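You operate a simulated robot arm through the tools that you are given. There is no shell and no other tool.

The job below is to be done with a simulated robot arm. You get a single attempt, and the scene is never put back.

JOB
Set the receiver's address from its card, raise the antenna and bind it.
Fine: the bind lamp ends lit.
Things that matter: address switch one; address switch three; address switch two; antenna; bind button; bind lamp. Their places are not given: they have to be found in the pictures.

Only the result counts: the job must be done as asked and must still hold three seconds after the hand-in. Knocking over, shifting, dropping, spilling or breaking anything else fails it.

ROBOT AND FRAMES
A 6-joint arm with a two-finger parallel gripper, fixed in place. Base frame: the origin is on the floor under the middle of its stand, x ahead of it, y to its left, z up; the work surface is at about z = 0.796. Readings come in m, degrees, newtons and seconds.
With the tool pointing down near the work surface it reaches from about 0.36 to 0.88 m from the base axis. Its first joint turns from -115.0 to 115.0 degrees. Payload 3.43 kg.
The tool frame sits at the grasp point between the pads (the TCP): z along the fingers, y along the line on which they close. The tips reach 0.034 m beyond it. The gripper opens to 0.128 m. The fingers are 0.024 m wide and 0.012 m thick; the gripper's body (0.048 by 0.13 m) begins 0.096 m behind the TCP.
Orientation is that of the tool frame in the base frame, as [roll, pitch, yaw] about the fixed x, y, z axes, in that order (R = Rz(yaw) Ry(pitch) Rx(roll)). With the fingers straight down and closing along the base's y, the tool's x points along the base's -x, its y along +y and its z along -z.

CONTROLS
- The arm moves only by the tool arm_command. Its argument "increments" is a list that holds one entry, the list of rows, each a list of 6 numbers: the shift along the base's x, y, z in m, then the turn, a rotation vector about the base's x, y, z in degrees. In form: [[[x, y, z, ax, ay, az], ...]]. A call has 1 to 20 rows; each row is the pose to reach, as a shift and turn from the pose commanded when the call began. "grip" is the gripper command, from -1 (shut) to 1 (fully open), values between in proportion, set as the call begins (left out, the last holds). Rows are played at 5 a second. More than 0.05 m and 8.6 degrees between two rows, or a gripper value outside its range, and nothing of the call is played. A pose out of reach is approached as far as the arm can. The call stops where the force on the tool passes 90 N (or 10 N more than at its start, if that is more) or the arm is blocked; 0.2 s more then pass. Each finger travels about 0.108 m/s and halts on what it meets, pressing with about 27 N; the grip force reading is that of the motor and also rises with nothing between the fingers. The clock runs only during rows and for 0.2 s after the last one: add rows that repeat a pose to give the fingers time. The reply holds the time, the measured pose of the TCP, the force on the tool along the base axes, the opening and the grip force, in the units named above and with some noise, with the torque about the TCP (base axes, N m) and any sound that the robot's microphone picked up.
- Cameras (640 x 400 px; columns grow to the right, rows downward): "scene" is fixed at [0.2183, -0.4985, 1.5436]; the picture's right is [0.95, -0.32, 0.00], its down [-0.13, -0.38, -0.92] and it looks along [0.29, 0.87, -0.40] (base axes); focal length 356 px, centre (320, 200). "wrist" rides on the gripper at [0.076, -0.011, -0.16] in the tool frame; the picture's right is [0.15, 0.99, 0.00], its down [-0.88, 0.13, -0.46] and it looks along [-0.45, 0.07, 0.89] (tool axes); focal length 234 px, centre (320, 200).
- grab_frame(camera): a new picture of that camera. The clock stands still meanwhile.
- move_column(by): moves the trunk up (or, below 0, down) by that many m; the arm rides with it, the base frame stays. It gives what a move gives, with no picture.
- measure_at(camera, pixels): for up to 12 pixels [column, row] of the newest picture of that camera ("zoom" is the newest enlarged one), the place [x, y, z] in the base frame of the surface seen there, good to about 0.002 m. The clock stands still meanwhile.
- enlarge(camera, box): a new picture of the part [left, top, right, bottom] of that camera's present view, enlarged. The clock stands still meanwhile.
- sign_off(): hands the job in; it is judged then, once.

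Leave the gripper open and the arm clear of the work at the hand-in unless told otherwise.

The tools are called by a JSON object that holds its "method" and its "body". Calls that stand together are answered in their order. arm_command: Moves the arm, as the interface text tells. Its arguments: {"type":"object","properties":{"increments":{"type":"array"},"grip":{"type":"number"}},"required":["increments"]} The other tools are called the same way: move_column (by) moves the trunk up or down; grab_frame (camera) takes a picture; measure_at (camera, pixels) gives the place of the surface under pixels of a picture; enlarge (camera, box) takes an enlarged picture of a part of a camera's view; sign_off () hands the job in.

At the start:

```text
t: 0.0
eef_pos: [0.2471, 0.5108, 1.1666]
orientation: [-180.0, 0.1, 180.0]
force: [-0.3, 0.1, -0.1]
wrist_torque: [0.02, -0.03, -0.02]
grip_width: 0.128
finger_force: 0.1
trunk travel left (down, up): [-0.65, 0.14]
```

scene: 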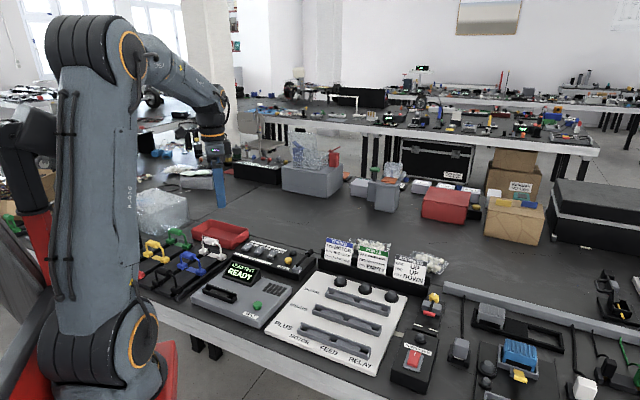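
wrist: 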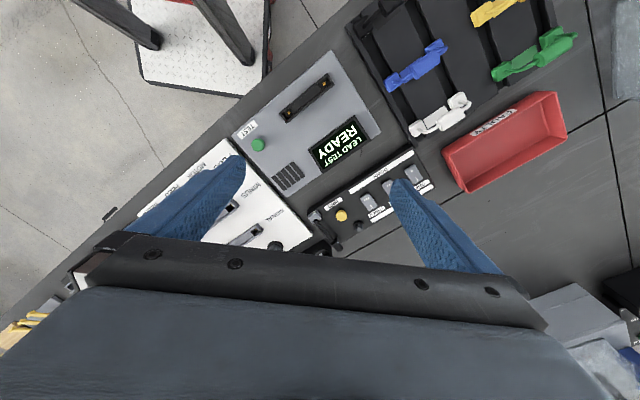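

The scene shows a bench with many devices. At about (265,255) there is a dark strip with switches, and at (410,268) a card reading "UP UP DOWN". I'll enlarge both areas.

{"method": "enlarge", "body": {"camera": "scene", "box": [200, 220, 330, 300]}}

{"method": "enlarge", "body": {"camera": "scene", "box": [310, 225, 460, 320]}}

{"method": "enlarge", "body": {"camera": "wrist", "box": [290, 130, 450, 270]}}

```text
4.92 times, centred on (265, 260) of scene
```

zoom: 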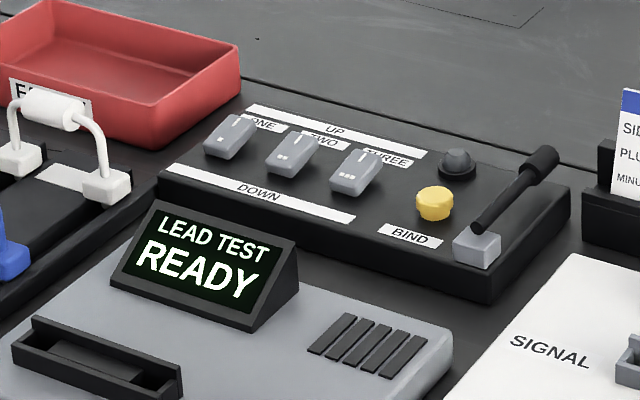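

```text
4.21 times, centred on (385, 272) of scene
```

zoom: 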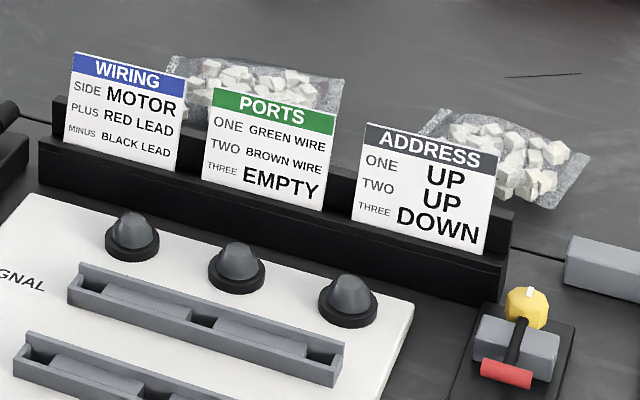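

```text
2.86 times, centred on (370, 200) of wrist
```

zoom: 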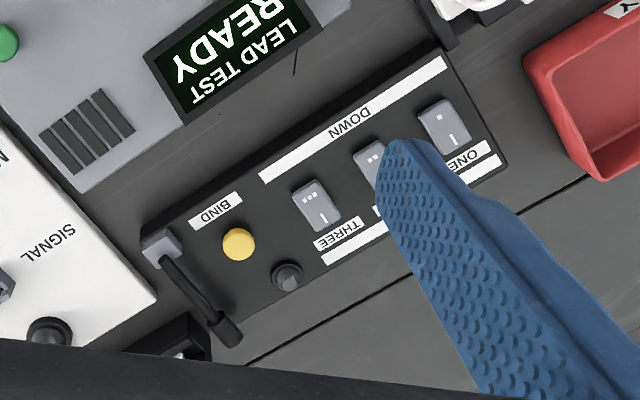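

The ADDRESS card reads ONE UP, TWO UP, THREE DOWN. The receiver is the dark box with three rockers, a yellow BIND button, a dark lamp and a folded antenna. Next I'll enlarge the rockers further to read their present positions.

{"method": "enlarge", "body": {"camera": "scene", "box": [236, 238, 284, 266]}}

{"method": "enlarge", "body": {"camera": "scene", "box": [276, 244, 324, 280]}}

```text
13.33 times, centred on (260, 252) of scene
```

zoom: 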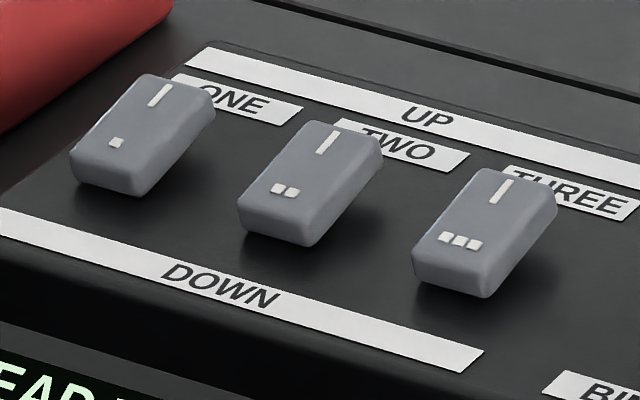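

```text
11.11 times, centred on (300, 262) of scene
```

zoom: 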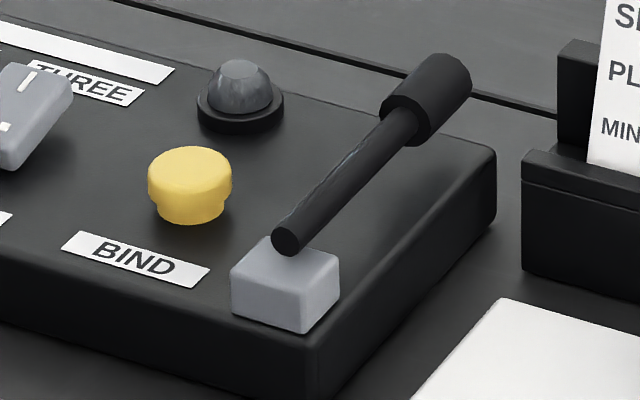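

All three rockers look tilted the same way. I'll measure points on their two ends, the lamp, button and antenna. I need a fresh enlarged picture for each group, so I start with the antenna picture, which is the newest.

{"method": "measure_at", "body": {"camera": "zoom", "pixels": [[285, 240], [410, 105], [440, 75], [350, 165], [300, 290], [190, 165], [190, 190], [240, 75], [240, 110], [380, 250], [140, 260], [330, 200]]}}

{"method": "enlarge", "body": {"camera": "scene", "box": [236, 238, 284, 266]}}

```text
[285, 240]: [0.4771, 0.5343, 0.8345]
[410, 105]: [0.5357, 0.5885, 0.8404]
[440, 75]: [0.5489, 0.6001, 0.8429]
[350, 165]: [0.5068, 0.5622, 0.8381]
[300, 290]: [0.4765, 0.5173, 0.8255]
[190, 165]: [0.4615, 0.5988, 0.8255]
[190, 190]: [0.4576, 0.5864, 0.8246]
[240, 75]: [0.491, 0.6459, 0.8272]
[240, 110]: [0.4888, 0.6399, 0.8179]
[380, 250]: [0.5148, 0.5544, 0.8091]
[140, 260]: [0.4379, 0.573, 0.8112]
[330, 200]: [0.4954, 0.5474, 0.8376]
```

```text
13.33 times, centred on (260, 252) of scene
```

zoom: 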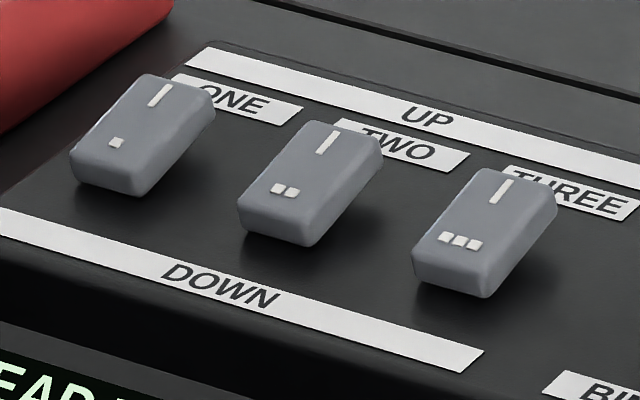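

The receiver's top is at z≈0.810. Now I measure the two ends of each rocker: line end and dot end.

{"method": "measure_at", "body": {"camera": "zoom", "pixels": [[165, 85], [110, 160], [140, 120], [330, 132], [278, 208], [305, 170], [505, 180], [450, 255], [478, 215], [270, 275], [405, 110], [230, 330]]}}

```text
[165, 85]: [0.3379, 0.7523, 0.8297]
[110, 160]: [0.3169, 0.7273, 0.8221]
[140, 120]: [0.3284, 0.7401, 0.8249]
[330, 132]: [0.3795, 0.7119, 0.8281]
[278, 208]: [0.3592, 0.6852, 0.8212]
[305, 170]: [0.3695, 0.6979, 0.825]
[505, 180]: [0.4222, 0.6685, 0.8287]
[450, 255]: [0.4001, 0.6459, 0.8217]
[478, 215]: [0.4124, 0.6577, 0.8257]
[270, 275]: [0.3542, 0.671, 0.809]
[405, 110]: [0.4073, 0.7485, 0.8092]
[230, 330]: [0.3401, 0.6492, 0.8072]
```

All three rockers have the UP (line) end raised and the DOWN (dot) end pressed: about 0.829 against 0.822. So all are presently DOWN. ONE and TWO must be flipped by pressing their UP ends, and THREE stays. Before moving I check the clearance around the antenna: card holder and cards.

{"method": "enlarge", "body": {"camera": "scene", "box": [290, 230, 370, 280]}}

```text
8.00 times, centred on (330, 255) of scene
```

zoom: 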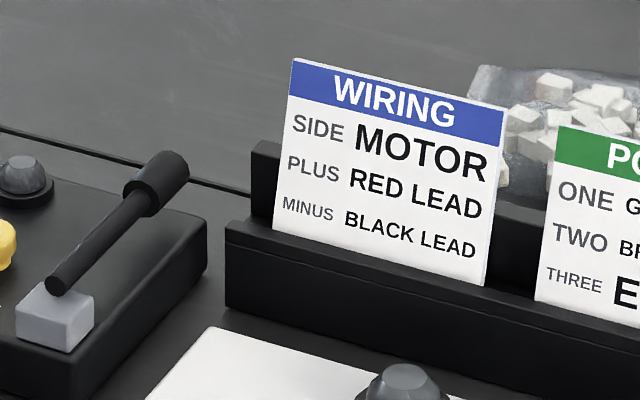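

The antenna's knob is at (160,180) and the WIRING card at (290,60)–(270,230). I measure these.

{"method": "measure_at", "body": {"camera": "zoom", "pixels": [[298, 66], [275, 225], [230, 225], [258, 148], [155, 160], [175, 160], [145, 195], [100, 230], [60, 275], [205, 225], [190, 170], [50, 300]]}}

```text
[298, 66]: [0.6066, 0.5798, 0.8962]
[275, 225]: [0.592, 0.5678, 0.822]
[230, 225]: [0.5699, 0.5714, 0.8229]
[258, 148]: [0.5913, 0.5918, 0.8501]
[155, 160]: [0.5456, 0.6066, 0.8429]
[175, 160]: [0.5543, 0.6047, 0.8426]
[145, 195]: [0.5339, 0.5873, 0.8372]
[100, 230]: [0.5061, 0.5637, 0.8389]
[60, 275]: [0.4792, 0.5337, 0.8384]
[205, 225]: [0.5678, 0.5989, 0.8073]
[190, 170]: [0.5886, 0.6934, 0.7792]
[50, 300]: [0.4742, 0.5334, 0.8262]
```

The knob is about 0.038 m from the end of the card holder, and the cards top out at 0.896. I'll turn the tool +45° about z so the fingers close along the receiver's long axis, and move over the receiver at z≈1.05 with the gripper open for a closer look.

{"method": "arm_command", "body": {"increments": [[[0.025, 0.018, -0.02, 0, 0, 7.5], [0.05, 0.036, -0.04, 0, 0, 15], [0.075, 0.054, -0.06, 0, 0, 22.5], [0.1, 0.072, -0.08, 0, 0, 30], [0.125, 0.09, -0.1, 0, 0, 37.5], [0.15, 0.108, -0.117, 0, 0, 45], [0.15, 0.108, -0.117, 0, 0, 45]]], "grip": 1}}

{"method": "grab_frame", "body": {"camera": "wrist"}}

{"method": "grab_frame", "body": {"camera": "scene"}}

```text
t: 1.6
eef_pos: [0.3983, 0.6194, 1.0482]
orientation: [-180.0, 0.1, -134.9]
force: [0.2, -0.5, 0.4]
wrist_torque: [0.0, 0.01, 0.0]
grip_width: 0.128
finger_force: 0.2
trunk travel left (down, up): [-0.65, 0.14]
```

```text
taken
```

wrist: 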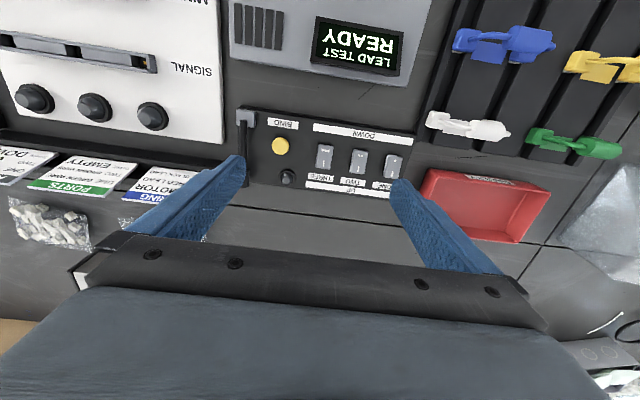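

```text
taken
```

scene: 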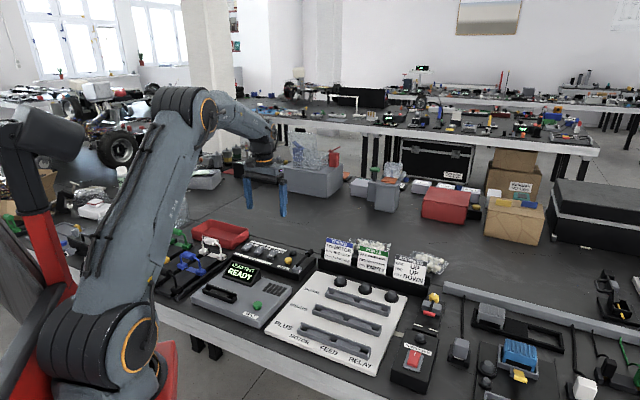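

The receiver is now square in the wrist view, between columns 235 and 415. I'll enlarge it.

{"method": "enlarge", "body": {"camera": "wrist", "box": [225, 95, 425, 220]}}

```text
3.20 times, centred on (325, 158) of wrist
```

zoom: 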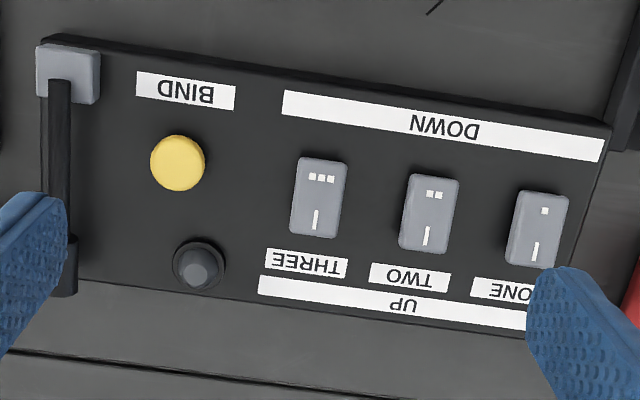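

I measure the rocker ends, button centre, lamp, antenna base and rod in this picture.

{"method": "measure_at", "body": {"camera": "zoom", "pixels": [[535, 255], [544, 210], [539, 230], [425, 240], [434, 193], [429, 215], [316, 222], [321, 177], [178, 160], [200, 268], [60, 120], [62, 260]]}}

{"method": "measure_at", "body": {"camera": "zoom", "pixels": [[528, 264], [520, 195], [567, 198], [400, 245], [449, 252], [410, 175], [458, 182], [55, 80], [68, 290], [50, 60], [52, 180], [68, 180]]}}

```text
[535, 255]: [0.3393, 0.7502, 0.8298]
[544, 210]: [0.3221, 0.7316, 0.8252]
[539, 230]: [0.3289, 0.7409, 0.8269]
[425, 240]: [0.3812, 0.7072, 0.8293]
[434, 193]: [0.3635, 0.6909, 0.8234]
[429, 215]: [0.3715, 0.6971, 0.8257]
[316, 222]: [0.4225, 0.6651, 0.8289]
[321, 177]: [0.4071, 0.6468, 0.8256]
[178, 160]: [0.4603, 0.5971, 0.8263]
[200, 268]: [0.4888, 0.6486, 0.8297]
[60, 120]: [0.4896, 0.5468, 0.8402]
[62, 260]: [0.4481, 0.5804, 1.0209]
```

```text
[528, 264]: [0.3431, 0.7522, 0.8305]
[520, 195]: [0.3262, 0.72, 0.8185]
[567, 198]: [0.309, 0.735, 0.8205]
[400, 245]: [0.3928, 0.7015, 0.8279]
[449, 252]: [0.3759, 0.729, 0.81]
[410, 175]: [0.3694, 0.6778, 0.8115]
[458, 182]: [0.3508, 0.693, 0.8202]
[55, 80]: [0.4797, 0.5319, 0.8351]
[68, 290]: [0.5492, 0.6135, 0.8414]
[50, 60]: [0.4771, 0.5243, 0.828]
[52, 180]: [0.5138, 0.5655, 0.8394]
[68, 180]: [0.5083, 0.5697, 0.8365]
```

Measured: rocker ONE's centre is (0.3295, 0.741) and TWO's is (0.372, 0.6985). The UP direction is (0.707, 0.707), and the UP ends are at z≈0.830. I'll close the gripper and go above ONE's UP end at (0.345, 0.7566), stopping with the tips about 0.035 m above it.

{"method": "arm_command", "body": {"increments": [[[-0.013, 0.034, -0.02, 0, 0, 0], [-0.026, 0.068, -0.04, 0, 0, 0], [-0.04, 0.103, -0.06, 0, 0, 0], [-0.0527, 0.1376, -0.08, 0, 0, 0], [-0.0527, 0.1376, -0.12, 0, 0, 0], [-0.0527, 0.1376, -0.149, 0, 0, 0], [-0.0527, 0.1376, -0.149, 0, 0, 0], [-0.0527, 0.1376, -0.149, 0, 0, 0]]], "grip": -1}}

{"method": "enlarge", "body": {"camera": "wrist", "box": [200, 80, 440, 230]}}

{"method": "enlarge", "body": {"camera": "scene", "box": [216, 215, 312, 275]}}

```text
t: 3.4
eef_pos: [0.3434, 0.7566, 0.8993]
orientation: [-180.0, 0.1, -134.9]
force: [-1.1, 0.7, 0.1]
wrist_torque: [0.01, -0.02, -0.01]
grip_width: 0.0
finger_force: 27.3
trunk travel left (down, up): [-0.65, 0.14]
```

```text
2.67 times, centred on (320, 155) of wrist
```

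zoom: 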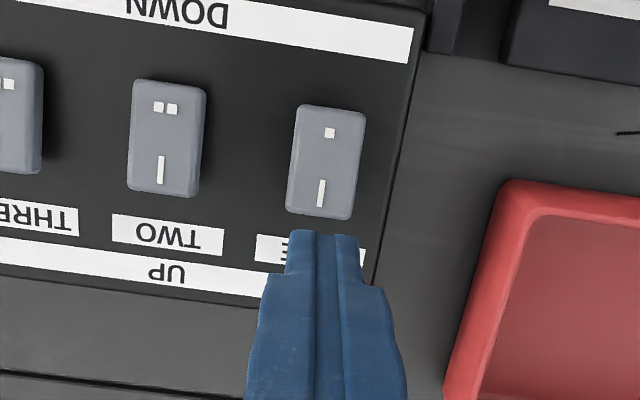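

```text
6.67 times, centred on (264, 245) of scene
```

zoom: 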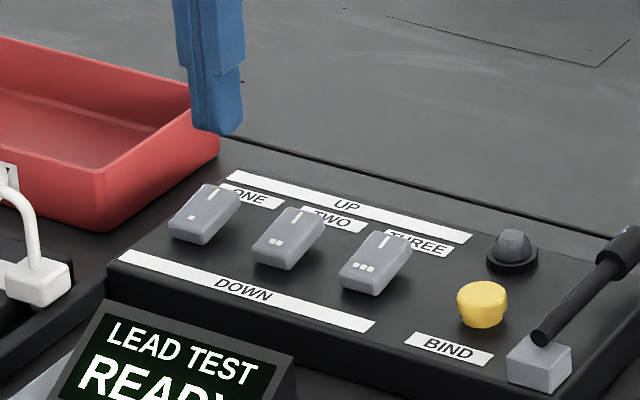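

The tips are lined up with ONE's line end, with the rocker at columns 290–365 and the tips at 285–360 in the enlarged picture. I'll go straight down in small steps until contact and watch the force.

{"method": "arm_command", "body": {"increments": [[[0, 0, -0.015, 0, 0, 0], [0, 0, -0.028, 0, 0, 0], [0, 0, -0.032, 0, 0, 0], [0, 0, -0.035, 0, 0, 0], [0, 0, -0.037, 0, 0, 0], [0, 0, -0.039, 0, 0, 0]]], "grip": -1}}

{"method": "enlarge", "body": {"camera": "scene", "box": [216, 215, 312, 275]}}

{"method": "enlarge", "body": {"camera": "wrist", "box": [200, 80, 440, 230]}}

```text
t: 4.8
eef_pos: [0.3429, 0.7564, 0.8612]
orientation: [180.0, -0.1, -135.1]
force: [0.1, 0.4, -0.3]
wrist_torque: [0.04, -0.02, -0.03]
grip_width: 0.0001
finger_force: 27.1
trunk travel left (down, up): [-0.65, 0.14]
```

```text
6.67 times, centred on (264, 245) of scene
```

zoom: 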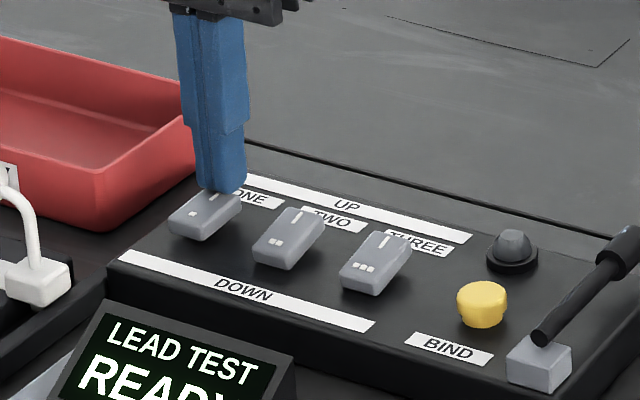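

```text
2.67 times, centred on (320, 155) of wrist
```

zoom: 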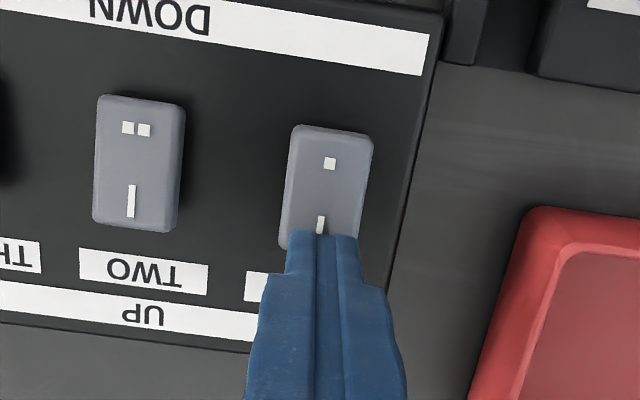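

The tip is at about 0.827 and there is no force yet. The rocker may have begun moving. I continue down in 1.5 mm steps.

{"method": "arm_command", "body": {"increments": [[[0, 0, -0.0015, 0, 0, 0], [0, 0, -0.003, 0, 0, 0], [0, 0, -0.0045, 0, 0, 0], [0, 0, -0.006, 0, 0, 0]]], "grip": -1}}

{"method": "enlarge", "body": {"camera": "scene", "box": [216, 215, 312, 275]}}

```text
t: 5.8
eef_pos: [0.3437, 0.7571, 0.8586]
orientation: [179.9, 0.2, -134.9]
force: [-1.0, 0.5, 18.6]
wrist_torque: [-0.17, 0.2, -0.12]
grip_width: 0.0
finger_force: 26.7
trunk travel left (down, up): [-0.65, 0.14]
```

```text
6.67 times, centred on (264, 245) of scene
```

zoom: 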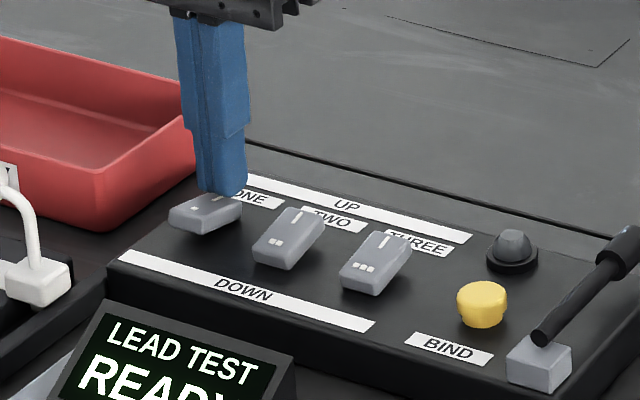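

Rocker ONE now shows its DOWN end raised and the force is 18.6 N. It seems to have come to its stop. I back up and check whether it stays flipped.

{"method": "arm_command", "body": {"increments": [[[0, 0, 0.01, 0, 0, 0], [0, 0, 0.04, 0, 0, 0], [0, 0, 0.06, 0, 0, 0], [0, 0, 0.06, 0, 0, 0]]], "grip": -1}}

{"method": "enlarge", "body": {"camera": "scene", "box": [236, 238, 284, 266]}}

```text
t: 6.8
eef_pos: [0.3442, 0.7572, 0.9146]
orientation: [-179.9, 0.0, -135.0]
force: [0.4, -0.6, 0.7]
wrist_torque: [-0.02, 0.01, 0.01]
grip_width: 0.0001
finger_force: 26.9
trunk travel left (down, up): [-0.65, 0.14]
```

```text
13.33 times, centred on (260, 252) of scene
```

zoom: 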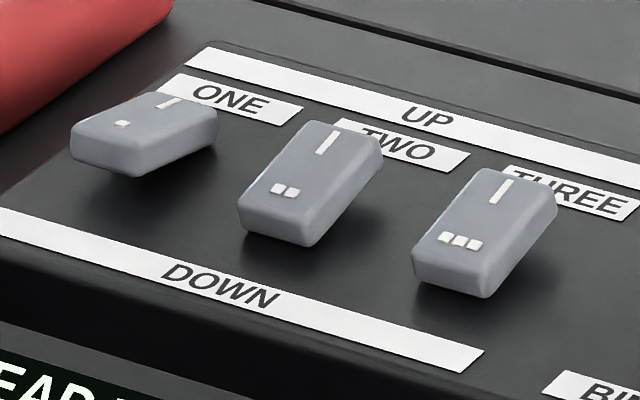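

ONE is flipped and holds. Next comes TWO: I shift by (0.0426, -0.0425) and press the same way down to the same depth.

{"method": "arm_command", "body": {"increments": [[[0.021, -0.021, 0, 0, 0, 0], [0.0426, -0.0425, 0, 0, 0, 0], [0.0426, -0.0425, -0.025, 0, 0, 0], [0.0426, -0.0425, -0.045, 0, 0, 0], [0.0426, -0.0425, -0.051, 0, 0, 0], [0.0426, -0.0425, -0.054, 0, 0, 0], [0.0426, -0.0425, -0.056, 0, 0, 0], [0.0426, -0.0425, -0.058, 0, 0, 0], [0.0426, -0.0425, -0.06, 0, 0, 0]]], "grip": -1}}

{"method": "enlarge", "body": {"camera": "scene", "box": [216, 215, 312, 275]}}

```text
t: 8.8
eef_pos: [0.3866, 0.714, 0.859]
orientation: [179.9, 0.1, -135.0]
force: [-0.6, -2.2, 22.2]
wrist_torque: [-0.3, 0.25, -0.04]
grip_width: 0.0001
finger_force: 27.1
trunk travel left (down, up): [-0.65, 0.14]
```

```text
6.67 times, centred on (264, 245) of scene
```

zoom: 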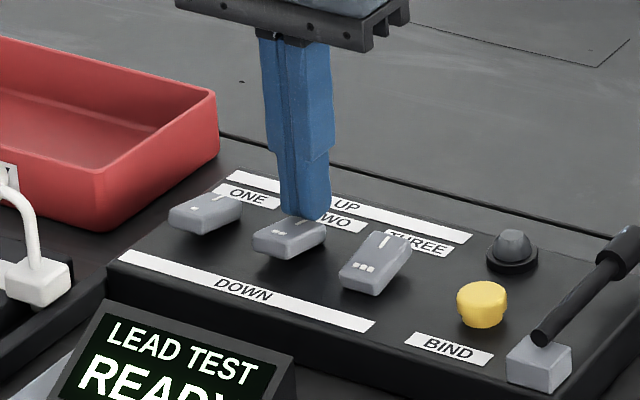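

TWO has flipped as well. I lift off and move above the antenna knob at about (0.542, 0.5975), opening the gripper to about 0.036 m.

{"method": "arm_command", "body": {"increments": [[[0, 0, 0.03, 0, 0, 0], [0, 0, 0.07, 0, 0, 0], [0, 0, 0.11, 0, 0, 0], [0.035, -0.026, 0.11, 0, 0, 0], [0.07, -0.052, 0.11, 0, 0, 0], [0.105, -0.078, 0.11, 0, 0, 0], [0.1354, -0.102, 0.11, 0, 0, 0], [0.1554, -0.1164, 0.1, 0, 0, 0], [0.1554, -0.1164, 0.0844, 0, 0, 0], [0.1554, -0.1164, 0.0844, 0, 0, 0]]], "grip": -0.44}}

{"method": "grab_frame", "body": {"camera": "wrist"}}

{"method": "enlarge", "body": {"camera": "scene", "box": [236, 220, 356, 295]}}

{"method": "enlarge", "body": {"camera": "wrist", "box": [240, 100, 400, 200]}}

```text
t: 11.0
eef_pos: [0.5422, 0.5991, 0.9403]
orientation: [179.9, -0.1, -134.8]
force: [1.0, 0.5, 0.0]
wrist_torque: [-0.01, 0.0, -0.01]
grip_width: 0.0358
finger_force: 0.0
trunk travel left (down, up): [-0.65, 0.14]
```

```text
taken
```

wrist: 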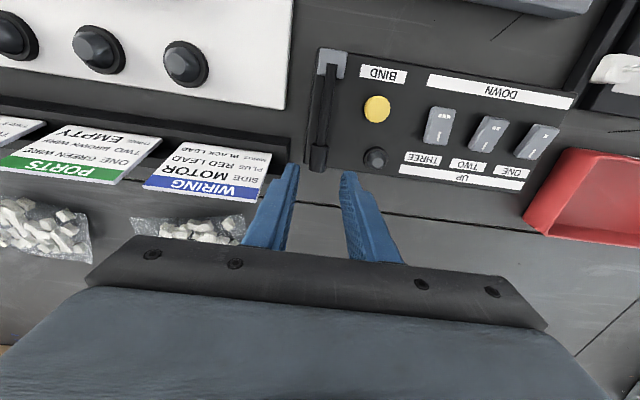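

```text
5.33 times, centred on (296, 258) of scene
```

zoom: 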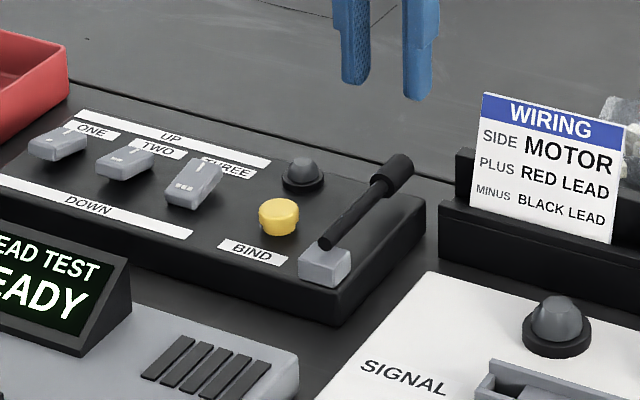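

```text
4.00 times, centred on (320, 150) of wrist
```

zoom: 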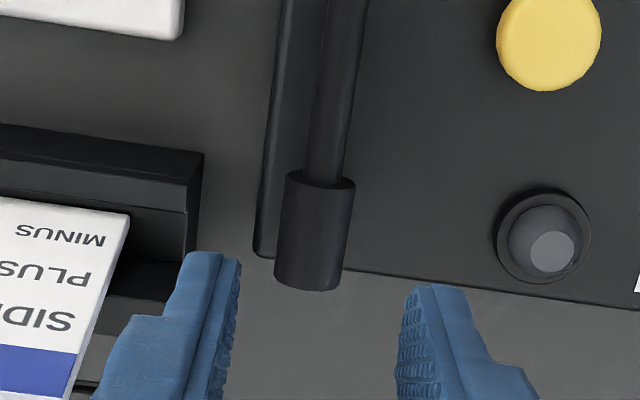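

I see the knob at about (316,230) in the enlarged picture and the holder's end near (200,200). I measure the knob's two sides and ends, the rod, the hinge side and the holder's corner.

{"method": "measure_at", "body": {"camera": "zoom", "pixels": [[286, 230], [318, 230], [346, 230], [322, 180], [308, 285], [316, 255], [320, 200], [345, 60], [333, 140], [202, 160], [190, 240], [110, 215]]}}

{"method": "measure_at", "body": {"camera": "wrist", "pixels": [[332, 52], [332, 62], [330, 80], [326, 100], [340, 60], [320, 60], [317, 155], [316, 165], [377, 107], [375, 157]]}}

```text
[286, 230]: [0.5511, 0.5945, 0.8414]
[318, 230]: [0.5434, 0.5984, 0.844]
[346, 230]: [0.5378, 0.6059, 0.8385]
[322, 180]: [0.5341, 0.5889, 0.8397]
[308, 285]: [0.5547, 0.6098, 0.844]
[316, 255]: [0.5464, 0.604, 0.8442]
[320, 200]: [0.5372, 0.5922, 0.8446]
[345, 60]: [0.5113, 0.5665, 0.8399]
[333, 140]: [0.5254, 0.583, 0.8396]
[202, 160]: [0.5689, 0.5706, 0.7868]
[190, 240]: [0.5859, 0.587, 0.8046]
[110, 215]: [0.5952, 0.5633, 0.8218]
```

```text
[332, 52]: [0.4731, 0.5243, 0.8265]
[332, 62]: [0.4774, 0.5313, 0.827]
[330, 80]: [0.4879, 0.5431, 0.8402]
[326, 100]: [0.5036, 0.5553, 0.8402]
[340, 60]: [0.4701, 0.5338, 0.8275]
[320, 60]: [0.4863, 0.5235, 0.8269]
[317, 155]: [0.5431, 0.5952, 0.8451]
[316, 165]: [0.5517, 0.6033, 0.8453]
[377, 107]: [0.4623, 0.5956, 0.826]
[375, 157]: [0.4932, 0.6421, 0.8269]
```

The antenna lies horizontally with its axis at u≈-0.0385, where u is the direction across it. The knob centre is about (0.544, 0.599, 0.8355) and the pivot is near (0.478, 0.533, 0.8355), so the radius is about 0.093 m. I lower the open fingers around the knob to TCP z≈0.849, with the tips about 5 mm above the panel, and then check before closing.

{"method": "arm_command", "body": {"increments": [[[0.0015, 0.0015, -0.03, 0, 0, 0], [0.0015, 0.0015, -0.06, 0, 0, 0], [0.0015, 0.0015, -0.08, 0, 0, 0], [0.0015, 0.0015, -0.09, 0, 0, 0], [0.0015, 0.0015, -0.09, 0, 0, 0]]], "grip": -0.44}}

{"method": "enlarge", "body": {"camera": "wrist", "box": [240, 100, 400, 200]}}

{"method": "enlarge", "body": {"camera": "scene", "box": [266, 220, 362, 280]}}

```text
t: 12.2
eef_pos: [0.544, 0.6003, 0.8489]
orientation: [-179.9, 0.1, -135.1]
force: [0.0, -0.5, 0.3]
wrist_torque: [0.01, 0.0, 0.04]
grip_width: 0.0358
finger_force: 0.0
trunk travel left (down, up): [-0.65, 0.14]
```

```text
4.00 times, centred on (320, 150) of wrist
```

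zoom: 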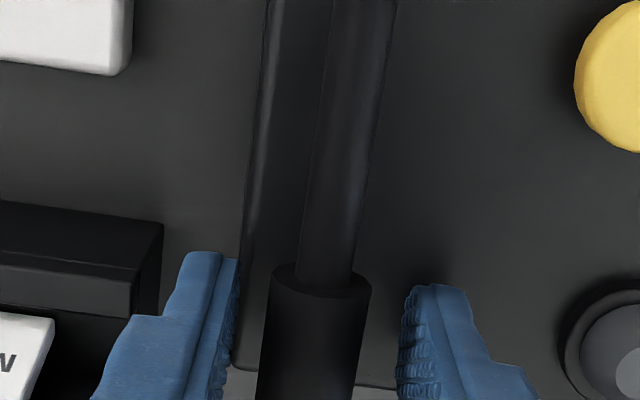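

```text
6.67 times, centred on (314, 250) of scene
```

zoom: 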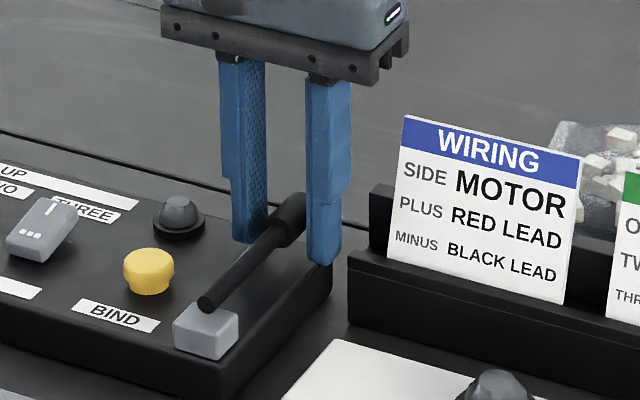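

The knob is centred between the fingers and the holder is clear. I close the gripper on it.

{"method": "arm_command", "body": {"increments": [[[0, 0, 0, 0, 0, 0], [0, 0, 0, 0, 0, 0], [0, 0, 0, 0, 0, 0], [0, 0, 0, 0, 0, 0]]], "grip": -1}}

{"method": "enlarge", "body": {"camera": "wrist", "box": [240, 100, 400, 200]}}

```text
t: 13.2
eef_pos: [0.5434, 0.5995, 0.8476]
orientation: [-179.9, -0.1, -135.0]
force: [7.0, -8.2, -1.3]
wrist_torque: [-0.09, -0.13, 0.0]
grip_width: 0.0189
finger_force: 44.5
trunk travel left (down, up): [-0.65, 0.14]
```

```text
4.00 times, centred on (320, 150) of wrist
```

zoom: 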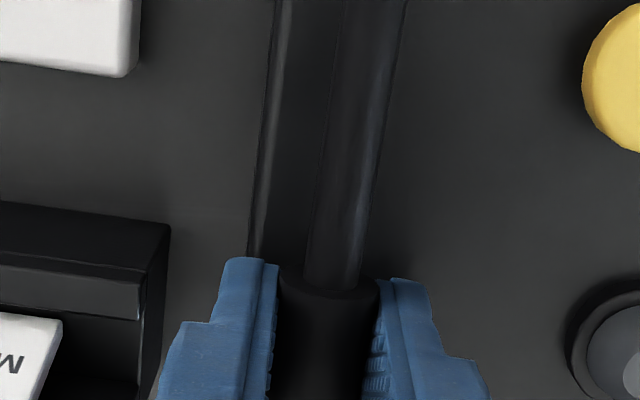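

The knob is held (opening 0.0189). There is a side force of about 11 N across, so the knob sits about 2 mm toward +u, and I'll correct that by (+0.0014, -0.0014). Then I lift along the arc to about 30° with radius 0.094.

{"method": "arm_command", "body": {"increments": [[[0.0014, -0.0014, 0, 0, 0, 0], [0.001, -0.0018, 0.0098, 0, 0, 0], [-0.0001, -0.0029, 0.0195, 0, 0, 0], [-0.0019, -0.0047, 0.029, 0, 0, 0], [-0.0043, -0.0071, 0.0382, 0, 0, 0], [-0.0075, -0.0103, 0.047, 0, 0, 0], [-0.0075, -0.0103, 0.047, 0, 0, 0]]], "grip": -1}}

{"method": "enlarge", "body": {"camera": "scene", "box": [266, 210, 362, 280]}}

```text
t: 14.8
eef_pos: [0.5364, 0.5904, 0.8954]
orientation: [179.8, 0.0, -134.9]
force: [-8.4, 18.6, -7.2]
wrist_torque: [1.01, -0.53, -0.02]
grip_width: 0.0189
finger_force: 45.2
trunk travel left (down, up): [-0.65, 0.14]
```

```text
5.71 times, centred on (314, 245) of scene
```

zoom: 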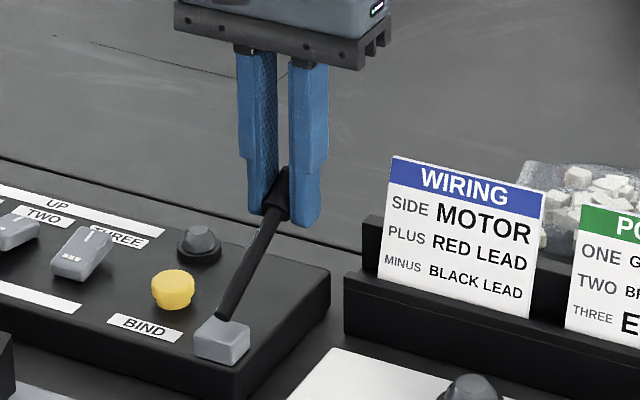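

The antenna is rising, now at about 30°. The side force is -19 N across u, so I undo about 1.3 mm of the earlier correction and carry on along the arc to 60°.

{"method": "arm_command", "body": {"increments": [[[-0.0009, 0.0009, 0, 0, 0, 0], [-0.0047, -0.0029, 0.0083, 0, 0, 0], [-0.0091, -0.0073, 0.0159, 0, 0, 0], [-0.014, -0.0122, 0.0228, 0, 0, 0], [-0.0194, -0.0176, 0.029, 0, 0, 0], [-0.0252, -0.0234, 0.0344, 0, 0, 0], [-0.0252, -0.0234, 0.0344, 0, 0, 0]]], "grip": -1}}

{"method": "enlarge", "body": {"camera": "scene", "box": [266, 210, 362, 280]}}

```text
t: 16.4
eef_pos: [0.5121, 0.567, 0.9319]
orientation: [179.9, 0.1, -135.0]
force: [8.0, 20.2, 8.6]
wrist_torque: [1.16, -0.87, -0.01]
grip_width: 0.0186
finger_force: 44.8
trunk travel left (down, up): [-0.65, 0.14]
```

```text
5.71 times, centred on (314, 245) of scene
```

zoom: 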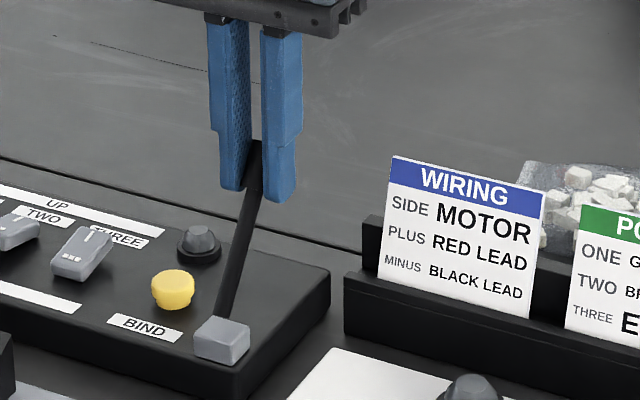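

The antenna is at about 60°. A radial force of about 17 N says the true radius is nearer 0.096, so I add 2 mm outward. I continue the arc to 90°.

{"method": "arm_command", "body": {"increments": [[[0.0001, 0.0013, 0.0017, 0, 0, 0], [-0.0062, -0.005, 0.0063, 0, 0, 0], [-0.0129, -0.0117, 0.0099, 0, 0, 0], [-0.0197, -0.0185, 0.0125, 0, 0, 0], [-0.0267, -0.0255, 0.0141, 0, 0, 0], [-0.0338, -0.0326, 0.0146, 0, 0, 0], [-0.0338, -0.0326, 0.0146, 0, 0, 0]]], "grip": -1}}

{"method": "enlarge", "body": {"camera": "scene", "box": [266, 210, 362, 280]}}

```text
t: 18.0
eef_pos: [0.4787, 0.5329, 0.9473]
orientation: [-180.0, 0.0, -135.0]
force: [16.0, 5.1, 19.1]
wrist_torque: [0.98, -1.2, -0.08]
grip_width: 0.0188
finger_force: 44.9
trunk travel left (down, up): [-0.65, 0.14]
```

```text
5.71 times, centred on (314, 245) of scene
```

zoom: 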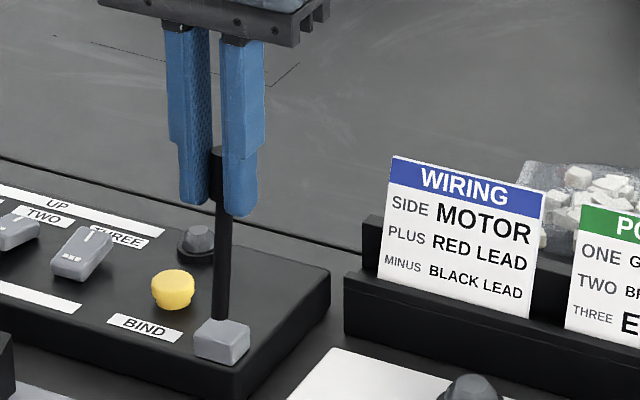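

The antenna looks vertical. I'll measure points along the rod to check, at (220,300), (220,260) and (220,225) of the enlarged picture.

{"method": "measure_at", "body": {"camera": "zoom", "pixels": [[219, 305], [220, 285], [221, 265], [222, 245], [222, 225], [215, 170], [225, 330], [222, 345]]}}

```text
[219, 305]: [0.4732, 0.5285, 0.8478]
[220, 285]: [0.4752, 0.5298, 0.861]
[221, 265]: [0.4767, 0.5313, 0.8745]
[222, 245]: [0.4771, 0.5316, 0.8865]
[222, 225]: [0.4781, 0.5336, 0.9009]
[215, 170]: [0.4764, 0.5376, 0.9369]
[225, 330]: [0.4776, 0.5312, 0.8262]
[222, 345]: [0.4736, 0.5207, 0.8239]
```

The rod leans about 7° toward +v, so it is only at about 83°. I continue another 7° toward the upright position, moving 0.0115 m in -v and raising slightly to ease the upward force.

{"method": "arm_command", "body": {"increments": [[[-0.0014, -0.0014, 0.001, 0, 0, 0], [-0.0028, -0.0028, 0.0015, 0, 0, 0], [-0.0042, -0.0042, 0.0018, 0, 0, 0], [-0.0057, -0.0057, 0.002, 0, 0, 0], [-0.007, -0.007, 0.002, 0, 0, 0], [-0.0081, -0.0081, 0.002, 0, 0, 0], [-0.0081, -0.0081, 0.002, 0, 0, 0]]], "grip": -1}}

{"method": "enlarge", "body": {"camera": "scene", "box": [266, 210, 362, 280]}}

```text
t: 19.6
eef_pos: [0.4698, 0.5244, 0.9469]
orientation: [180.0, -0.1, -135.0]
force: [20.3, -0.6, 10.1]
wrist_torque: [0.97, -1.38, -0.1]
grip_width: 0.0189
finger_force: 45.0
trunk travel left (down, up): [-0.65, 0.14]
```

```text
5.71 times, centred on (314, 245) of scene
```

zoom: 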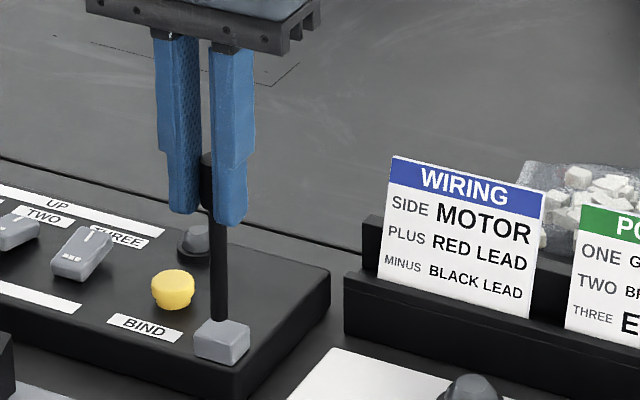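

I measure the rod again.

{"method": "measure_at", "body": {"camera": "zoom", "pixels": [[219, 308], [219, 295], [218, 280], [218, 265], [218, 250], [217, 235], [205, 165], [206, 180]]}}

```text
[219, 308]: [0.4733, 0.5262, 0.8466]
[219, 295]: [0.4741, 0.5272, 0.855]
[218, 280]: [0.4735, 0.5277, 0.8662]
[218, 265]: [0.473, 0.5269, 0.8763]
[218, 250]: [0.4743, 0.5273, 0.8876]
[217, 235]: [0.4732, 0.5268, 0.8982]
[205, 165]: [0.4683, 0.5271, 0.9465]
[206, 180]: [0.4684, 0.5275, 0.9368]
```

The rod is now vertical, with no lean within the measurement error. I open the fingers a little, to about 0.036, and see whether the antenna stays up.

{"method": "arm_command", "body": {"increments": [[[0, 0, 0, 0, 0, 0], [0, 0, 0, 0, 0, 0], [0, 0, 0, 0, 0, 0]]], "grip": -0.44}}

{"method": "enlarge", "body": {"camera": "scene", "box": [266, 210, 362, 280]}}

{"method": "grab_frame", "body": {"camera": "wrist"}}

```text
t: 20.4
eef_pos: [0.4697, 0.525, 0.9465]
orientation: [-179.9, 0.1, -134.9]
force: [0.3, -0.1, -0.4]
wrist_torque: [-0.03, -0.01, 0.01]
grip_width: 0.0356
finger_force: 0.1
trunk travel left (down, up): [-0.65, 0.14]
```

```text
5.71 times, centred on (314, 245) of scene
```

zoom: 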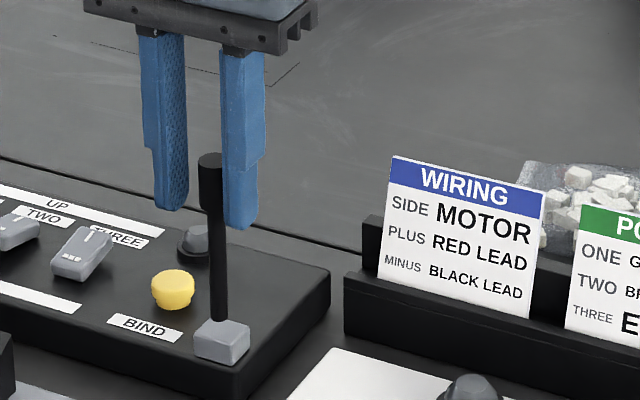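

```text
taken
```

wrist: 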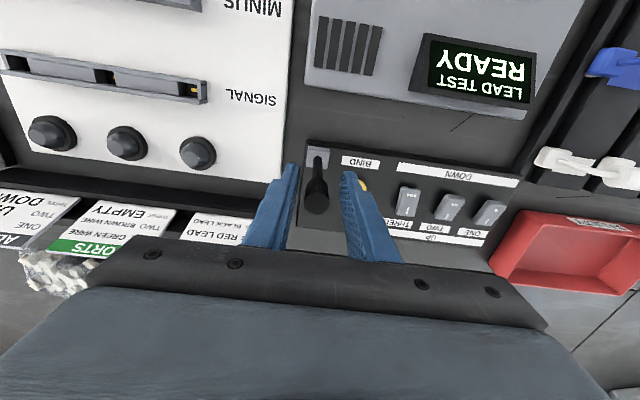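

The antenna stays up by itself. I open a little wider and lift straight up until the tips clear its top.

{"method": "arm_command", "body": {"increments": [[[0, 0, 0, 0, 0, 0], [0, 0, 0, 0, 0, 0], [0, 0, 0.025, 0, 0, 0], [0, 0, 0.05, 0, 0, 0], [0, 0, 0.08, 0, 0, 0], [0, 0, 0.1, 0, 0, 0], [0, 0, 0.1, 0, 0, 0]]], "grip": -0.06}}

{"method": "enlarge", "body": {"camera": "scene", "box": [226, 205, 346, 285]}}

```text
t: 22.0
eef_pos: [0.4682, 0.5255, 1.0473]
orientation: [180.0, -0.1, -135.0]
force: [0.6, 0.6, -0.2]
wrist_torque: [-0.01, 0.04, 0.0]
grip_width: 0.06
finger_force: 0.0
trunk travel left (down, up): [-0.65, 0.14]
```

```text
5.00 times, centred on (286, 245) of scene
```

zoom: 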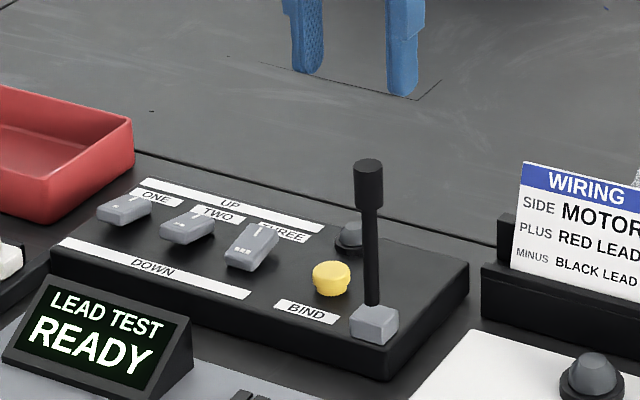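

The antenna is upright and clear of the fingers. I measure the antenna top, rod, button top, rocker ends and lamp for the button press.

{"method": "measure_at", "body": {"camera": "zoom", "pixels": [[371, 295], [371, 255], [370, 215], [368, 162], [368, 190], [332, 270], [332, 285], [135, 200], [115, 208], [200, 218], [175, 230], [350, 235]]}}

```text
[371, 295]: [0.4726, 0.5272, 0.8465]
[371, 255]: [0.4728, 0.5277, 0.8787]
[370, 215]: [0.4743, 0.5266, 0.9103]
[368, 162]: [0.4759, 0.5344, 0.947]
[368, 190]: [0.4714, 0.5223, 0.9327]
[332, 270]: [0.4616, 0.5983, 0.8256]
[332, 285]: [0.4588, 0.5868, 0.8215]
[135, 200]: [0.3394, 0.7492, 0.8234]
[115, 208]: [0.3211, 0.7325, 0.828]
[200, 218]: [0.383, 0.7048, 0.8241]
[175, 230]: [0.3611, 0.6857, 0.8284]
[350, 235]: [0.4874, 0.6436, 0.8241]
```

The antenna is vertical (top at 0.947), and ONE and TWO show the UP end low and the DOWN end high. The button's top centre is (0.4614, 0.5974, 0.826). I turn the tool another 45° so the gripper's body stays clear of the antenna. Then I close the fingers and come down above the button, stopping with the tips about 2 cm over it.

{"method": "arm_command", "body": {"increments": [[[-0.0015, 0.012, 0, 0, 0, 7.5], [-0.003, 0.025, 0, 0, 0, 15], [-0.0045, 0.038, 0, 0, 0, 22.5], [-0.006, 0.05, 0, 0, 0, 30], [-0.007, 0.062, 0, 0, 0, 37.5], [-0.0079, 0.0728, 0, 0, 0, 45], [-0.0079, 0.0728, -0.04, 0, 0, 45], [-0.0079, 0.0728, -0.08, 0, 0, 45], [-0.0079, 0.0728, -0.12, 0, 0, 45], [-0.0079, 0.0728, -0.15, 0, 0, 45], [-0.0079, 0.0728, -0.168, 0, 0, 45], [-0.0079, 0.0728, -0.168, 0, 0, 45]]], "grip": -1}}

{"method": "enlarge", "body": {"camera": "scene", "box": [226, 185, 354, 285]}}

{"method": "grab_frame", "body": {"camera": "wrist"}}

```text
t: 24.6
eef_pos: [0.4625, 0.5976, 0.8788]
orientation: [-180.0, -0.1, -89.9]
force: [0.3, 0.1, 0.3]
wrist_torque: [0.01, 0.03, -0.01]
grip_width: 0.0
finger_force: 27.0
trunk travel left (down, up): [-0.65, 0.14]
```

```text
4.00 times, centred on (290, 235) of scene
```

zoom: 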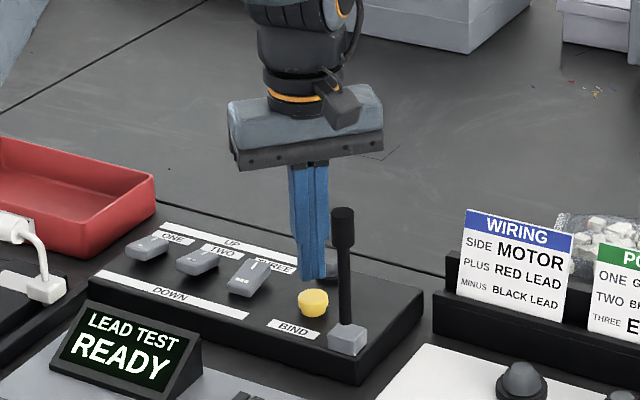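

```text
taken
```

wrist: 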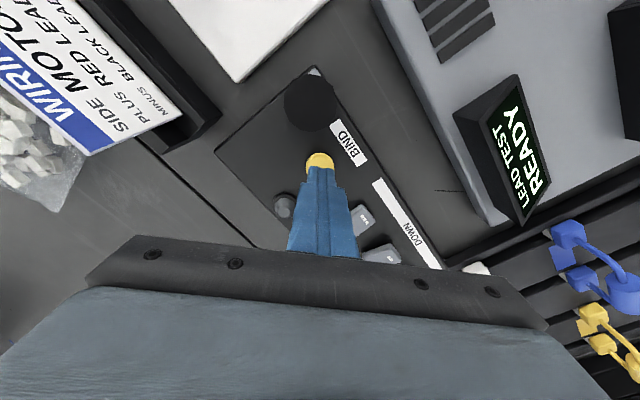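

The closed tips are right over the yellow button and the body is clear of the antenna. I press down in 2 mm steps from contact and watch the force.

{"method": "arm_command", "body": {"increments": [[[0, 0, -0.012, 0, 0, 0], [0, 0, -0.018, 0, 0, 0], [0, 0, -0.02, 0, 0, 0], [0, 0, -0.022, 0, 0, 0], [0, 0, -0.024, 0, 0, 0], [0, 0, -0.026, 0, 0, 0]]], "grip": -1}}

{"method": "enlarge", "body": {"camera": "scene", "box": [226, 185, 354, 285]}}

{"method": "enlarge", "body": {"camera": "wrist", "box": [220, 100, 420, 250]}}

```text
t: 26.0
eef_pos: [0.4623, 0.5972, 0.8552]
orientation: [-180.0, 0.1, -90.0]
force: [-0.5, -1.9, 5.1]
wrist_torque: [-0.02, 0.02, -0.01]
grip_width: 0.0001
finger_force: 27.3
trunk travel left (down, up): [-0.65, 0.14]
heard: click
```

```text
4.00 times, centred on (290, 235) of scene
```

zoom: 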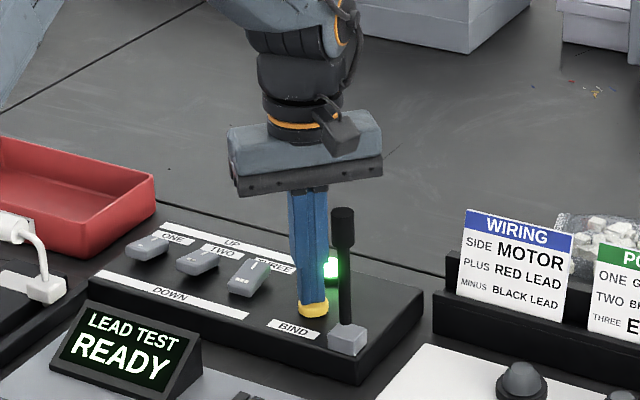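

```text
2.67 times, centred on (320, 175) of wrist
```

zoom: 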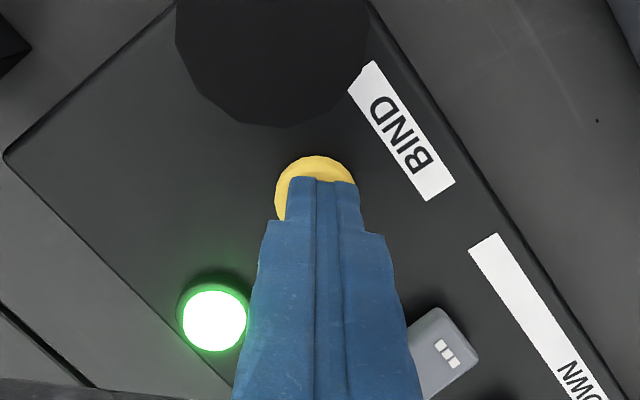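

I heard a click, and the bind lamp glows green at (215,317) in the wrist enlargement and (332,268) in the scene enlargement. I lift off and check that it stays lit.

{"method": "arm_command", "body": {"increments": [[[0, 0, 0.01, 0, 0, 0], [0, 0, 0.05, 0, 0, 0], [0, 0, 0.1, 0, 0, 0], [0, 0, 0.15, 0, 0, 0], [0, 0, 0.2, 0, 0, 0], [0, 0, 0.2, 0, 0, 0]]], "grip": -1}}

{"method": "enlarge", "body": {"camera": "scene", "box": [226, 205, 346, 285]}}

```text
t: 27.4
eef_pos: [0.4623, 0.6007, 1.0558]
orientation: [-179.9, 0.0, -90.0]
force: [0.0, 0.5, -0.3]
wrist_torque: [0.04, 0.01, -0.02]
grip_width: 0.0002
finger_force: 26.9
trunk travel left (down, up): [-0.65, 0.14]
```

```text
5.00 times, centred on (286, 245) of scene
```

zoom: 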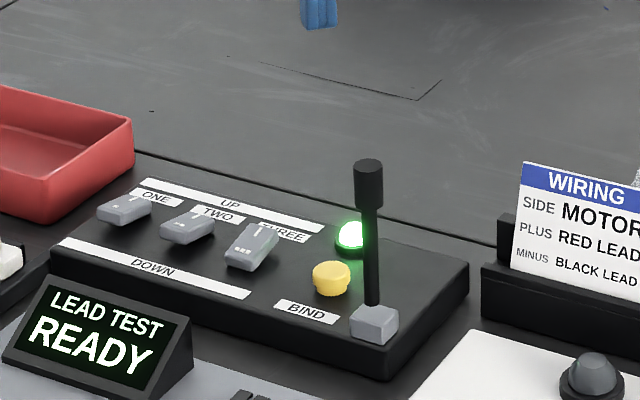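

The lamp is still lit at (352,236). I open the gripper, move the arm further up and back, and wait a few seconds to be sure it stays lit.

{"method": "arm_command", "body": {"increments": [[[-0.02, -0.01, 0.03, 0, 0, 0], [-0.05, -0.03, 0.06, 0, 0, 0], [-0.08, -0.04, 0.08, 0, 0, 0], [-0.1, -0.05, 0.1, 0, 0, 0], [-0.1, -0.05, 0.1, 0, 0, 0], [-0.1, -0.05, 0.1, 0, 0, 0], [-0.1, -0.05, 0.1, 0, 0, 0], [-0.1, -0.05, 0.1, 0, 0, 0], [-0.1, -0.05, 0.1, 0, 0, 0], [-0.1, -0.05, 0.1, 0, 0, 0], [-0.1, -0.05, 0.1, 0, 0, 0], [-0.1, -0.05, 0.1, 0, 0, 0], [-0.1, -0.05, 0.1, 0, 0, 0], [-0.1, -0.05, 0.1, 0, 0, 0], [-0.1, -0.05, 0.1, 0, 0, 0], [-0.1, -0.05, 0.1, 0, 0, 0], [-0.1, -0.05, 0.1, 0, 0, 0], [-0.1, -0.05, 0.1, 0, 0, 0], [-0.1, -0.05, 0.1, 0, 0, 0], [-0.1, -0.05, 0.1, 0, 0, 0]]], "grip": 1}}

{"method": "enlarge", "body": {"camera": "scene", "box": [226, 205, 346, 285]}}

{"method": "grab_frame", "body": {"camera": "scene"}}

```text
t: 31.6
eef_pos: [0.3624, 0.5485, 1.1553]
orientation: [-180.0, 0.1, -90.0]
force: [0.4, 0.1, -0.7]
wrist_torque: [0.01, 0.0, 0.01]
grip_width: 0.128
finger_force: 0.0
trunk travel left (down, up): [-0.65, 0.14]
```

```text
5.00 times, centred on (286, 245) of scene
```

zoom: 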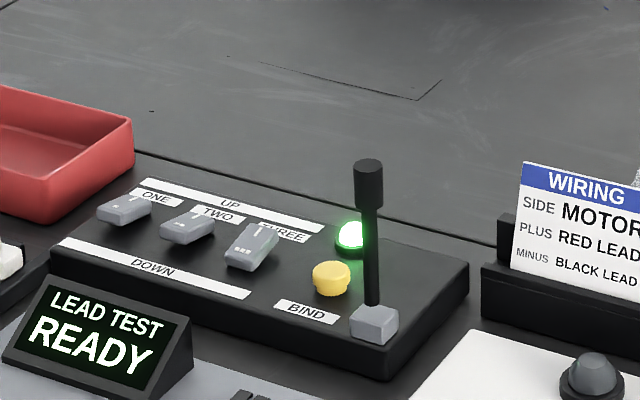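

```text
taken
```

scene: 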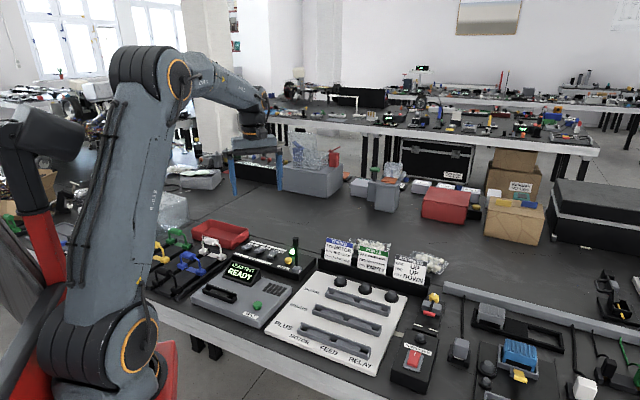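

More than four seconds after the press the bind lamp is still green. The antenna stands upright, ONE and TWO are UP, and THREE is DOWN, as on the card. The gripper is open, the arm is clear, and nothing else looks moved, so I hand the job in.

{"method": "sign_off", "body": {}}

```text
The job is handed in.
```

The receiver is bound: the bind lamp lit green when I pressed the button and was still lit more than four seconds later, just before I handed in. I don't have the verdict on the hand-in itself.

- **Address:** the card reads ONE UP, TWO UP, THREE DOWN. All three switches started DOWN, so I flipped ONE and TWO and left THREE alone.
- **Antenna:** it is raised to vertical and stayed up on its own after I let go.
- **Surroundings:** the gripper is open and the arm is clear of the work. Nothing else looked moved in the last picture.
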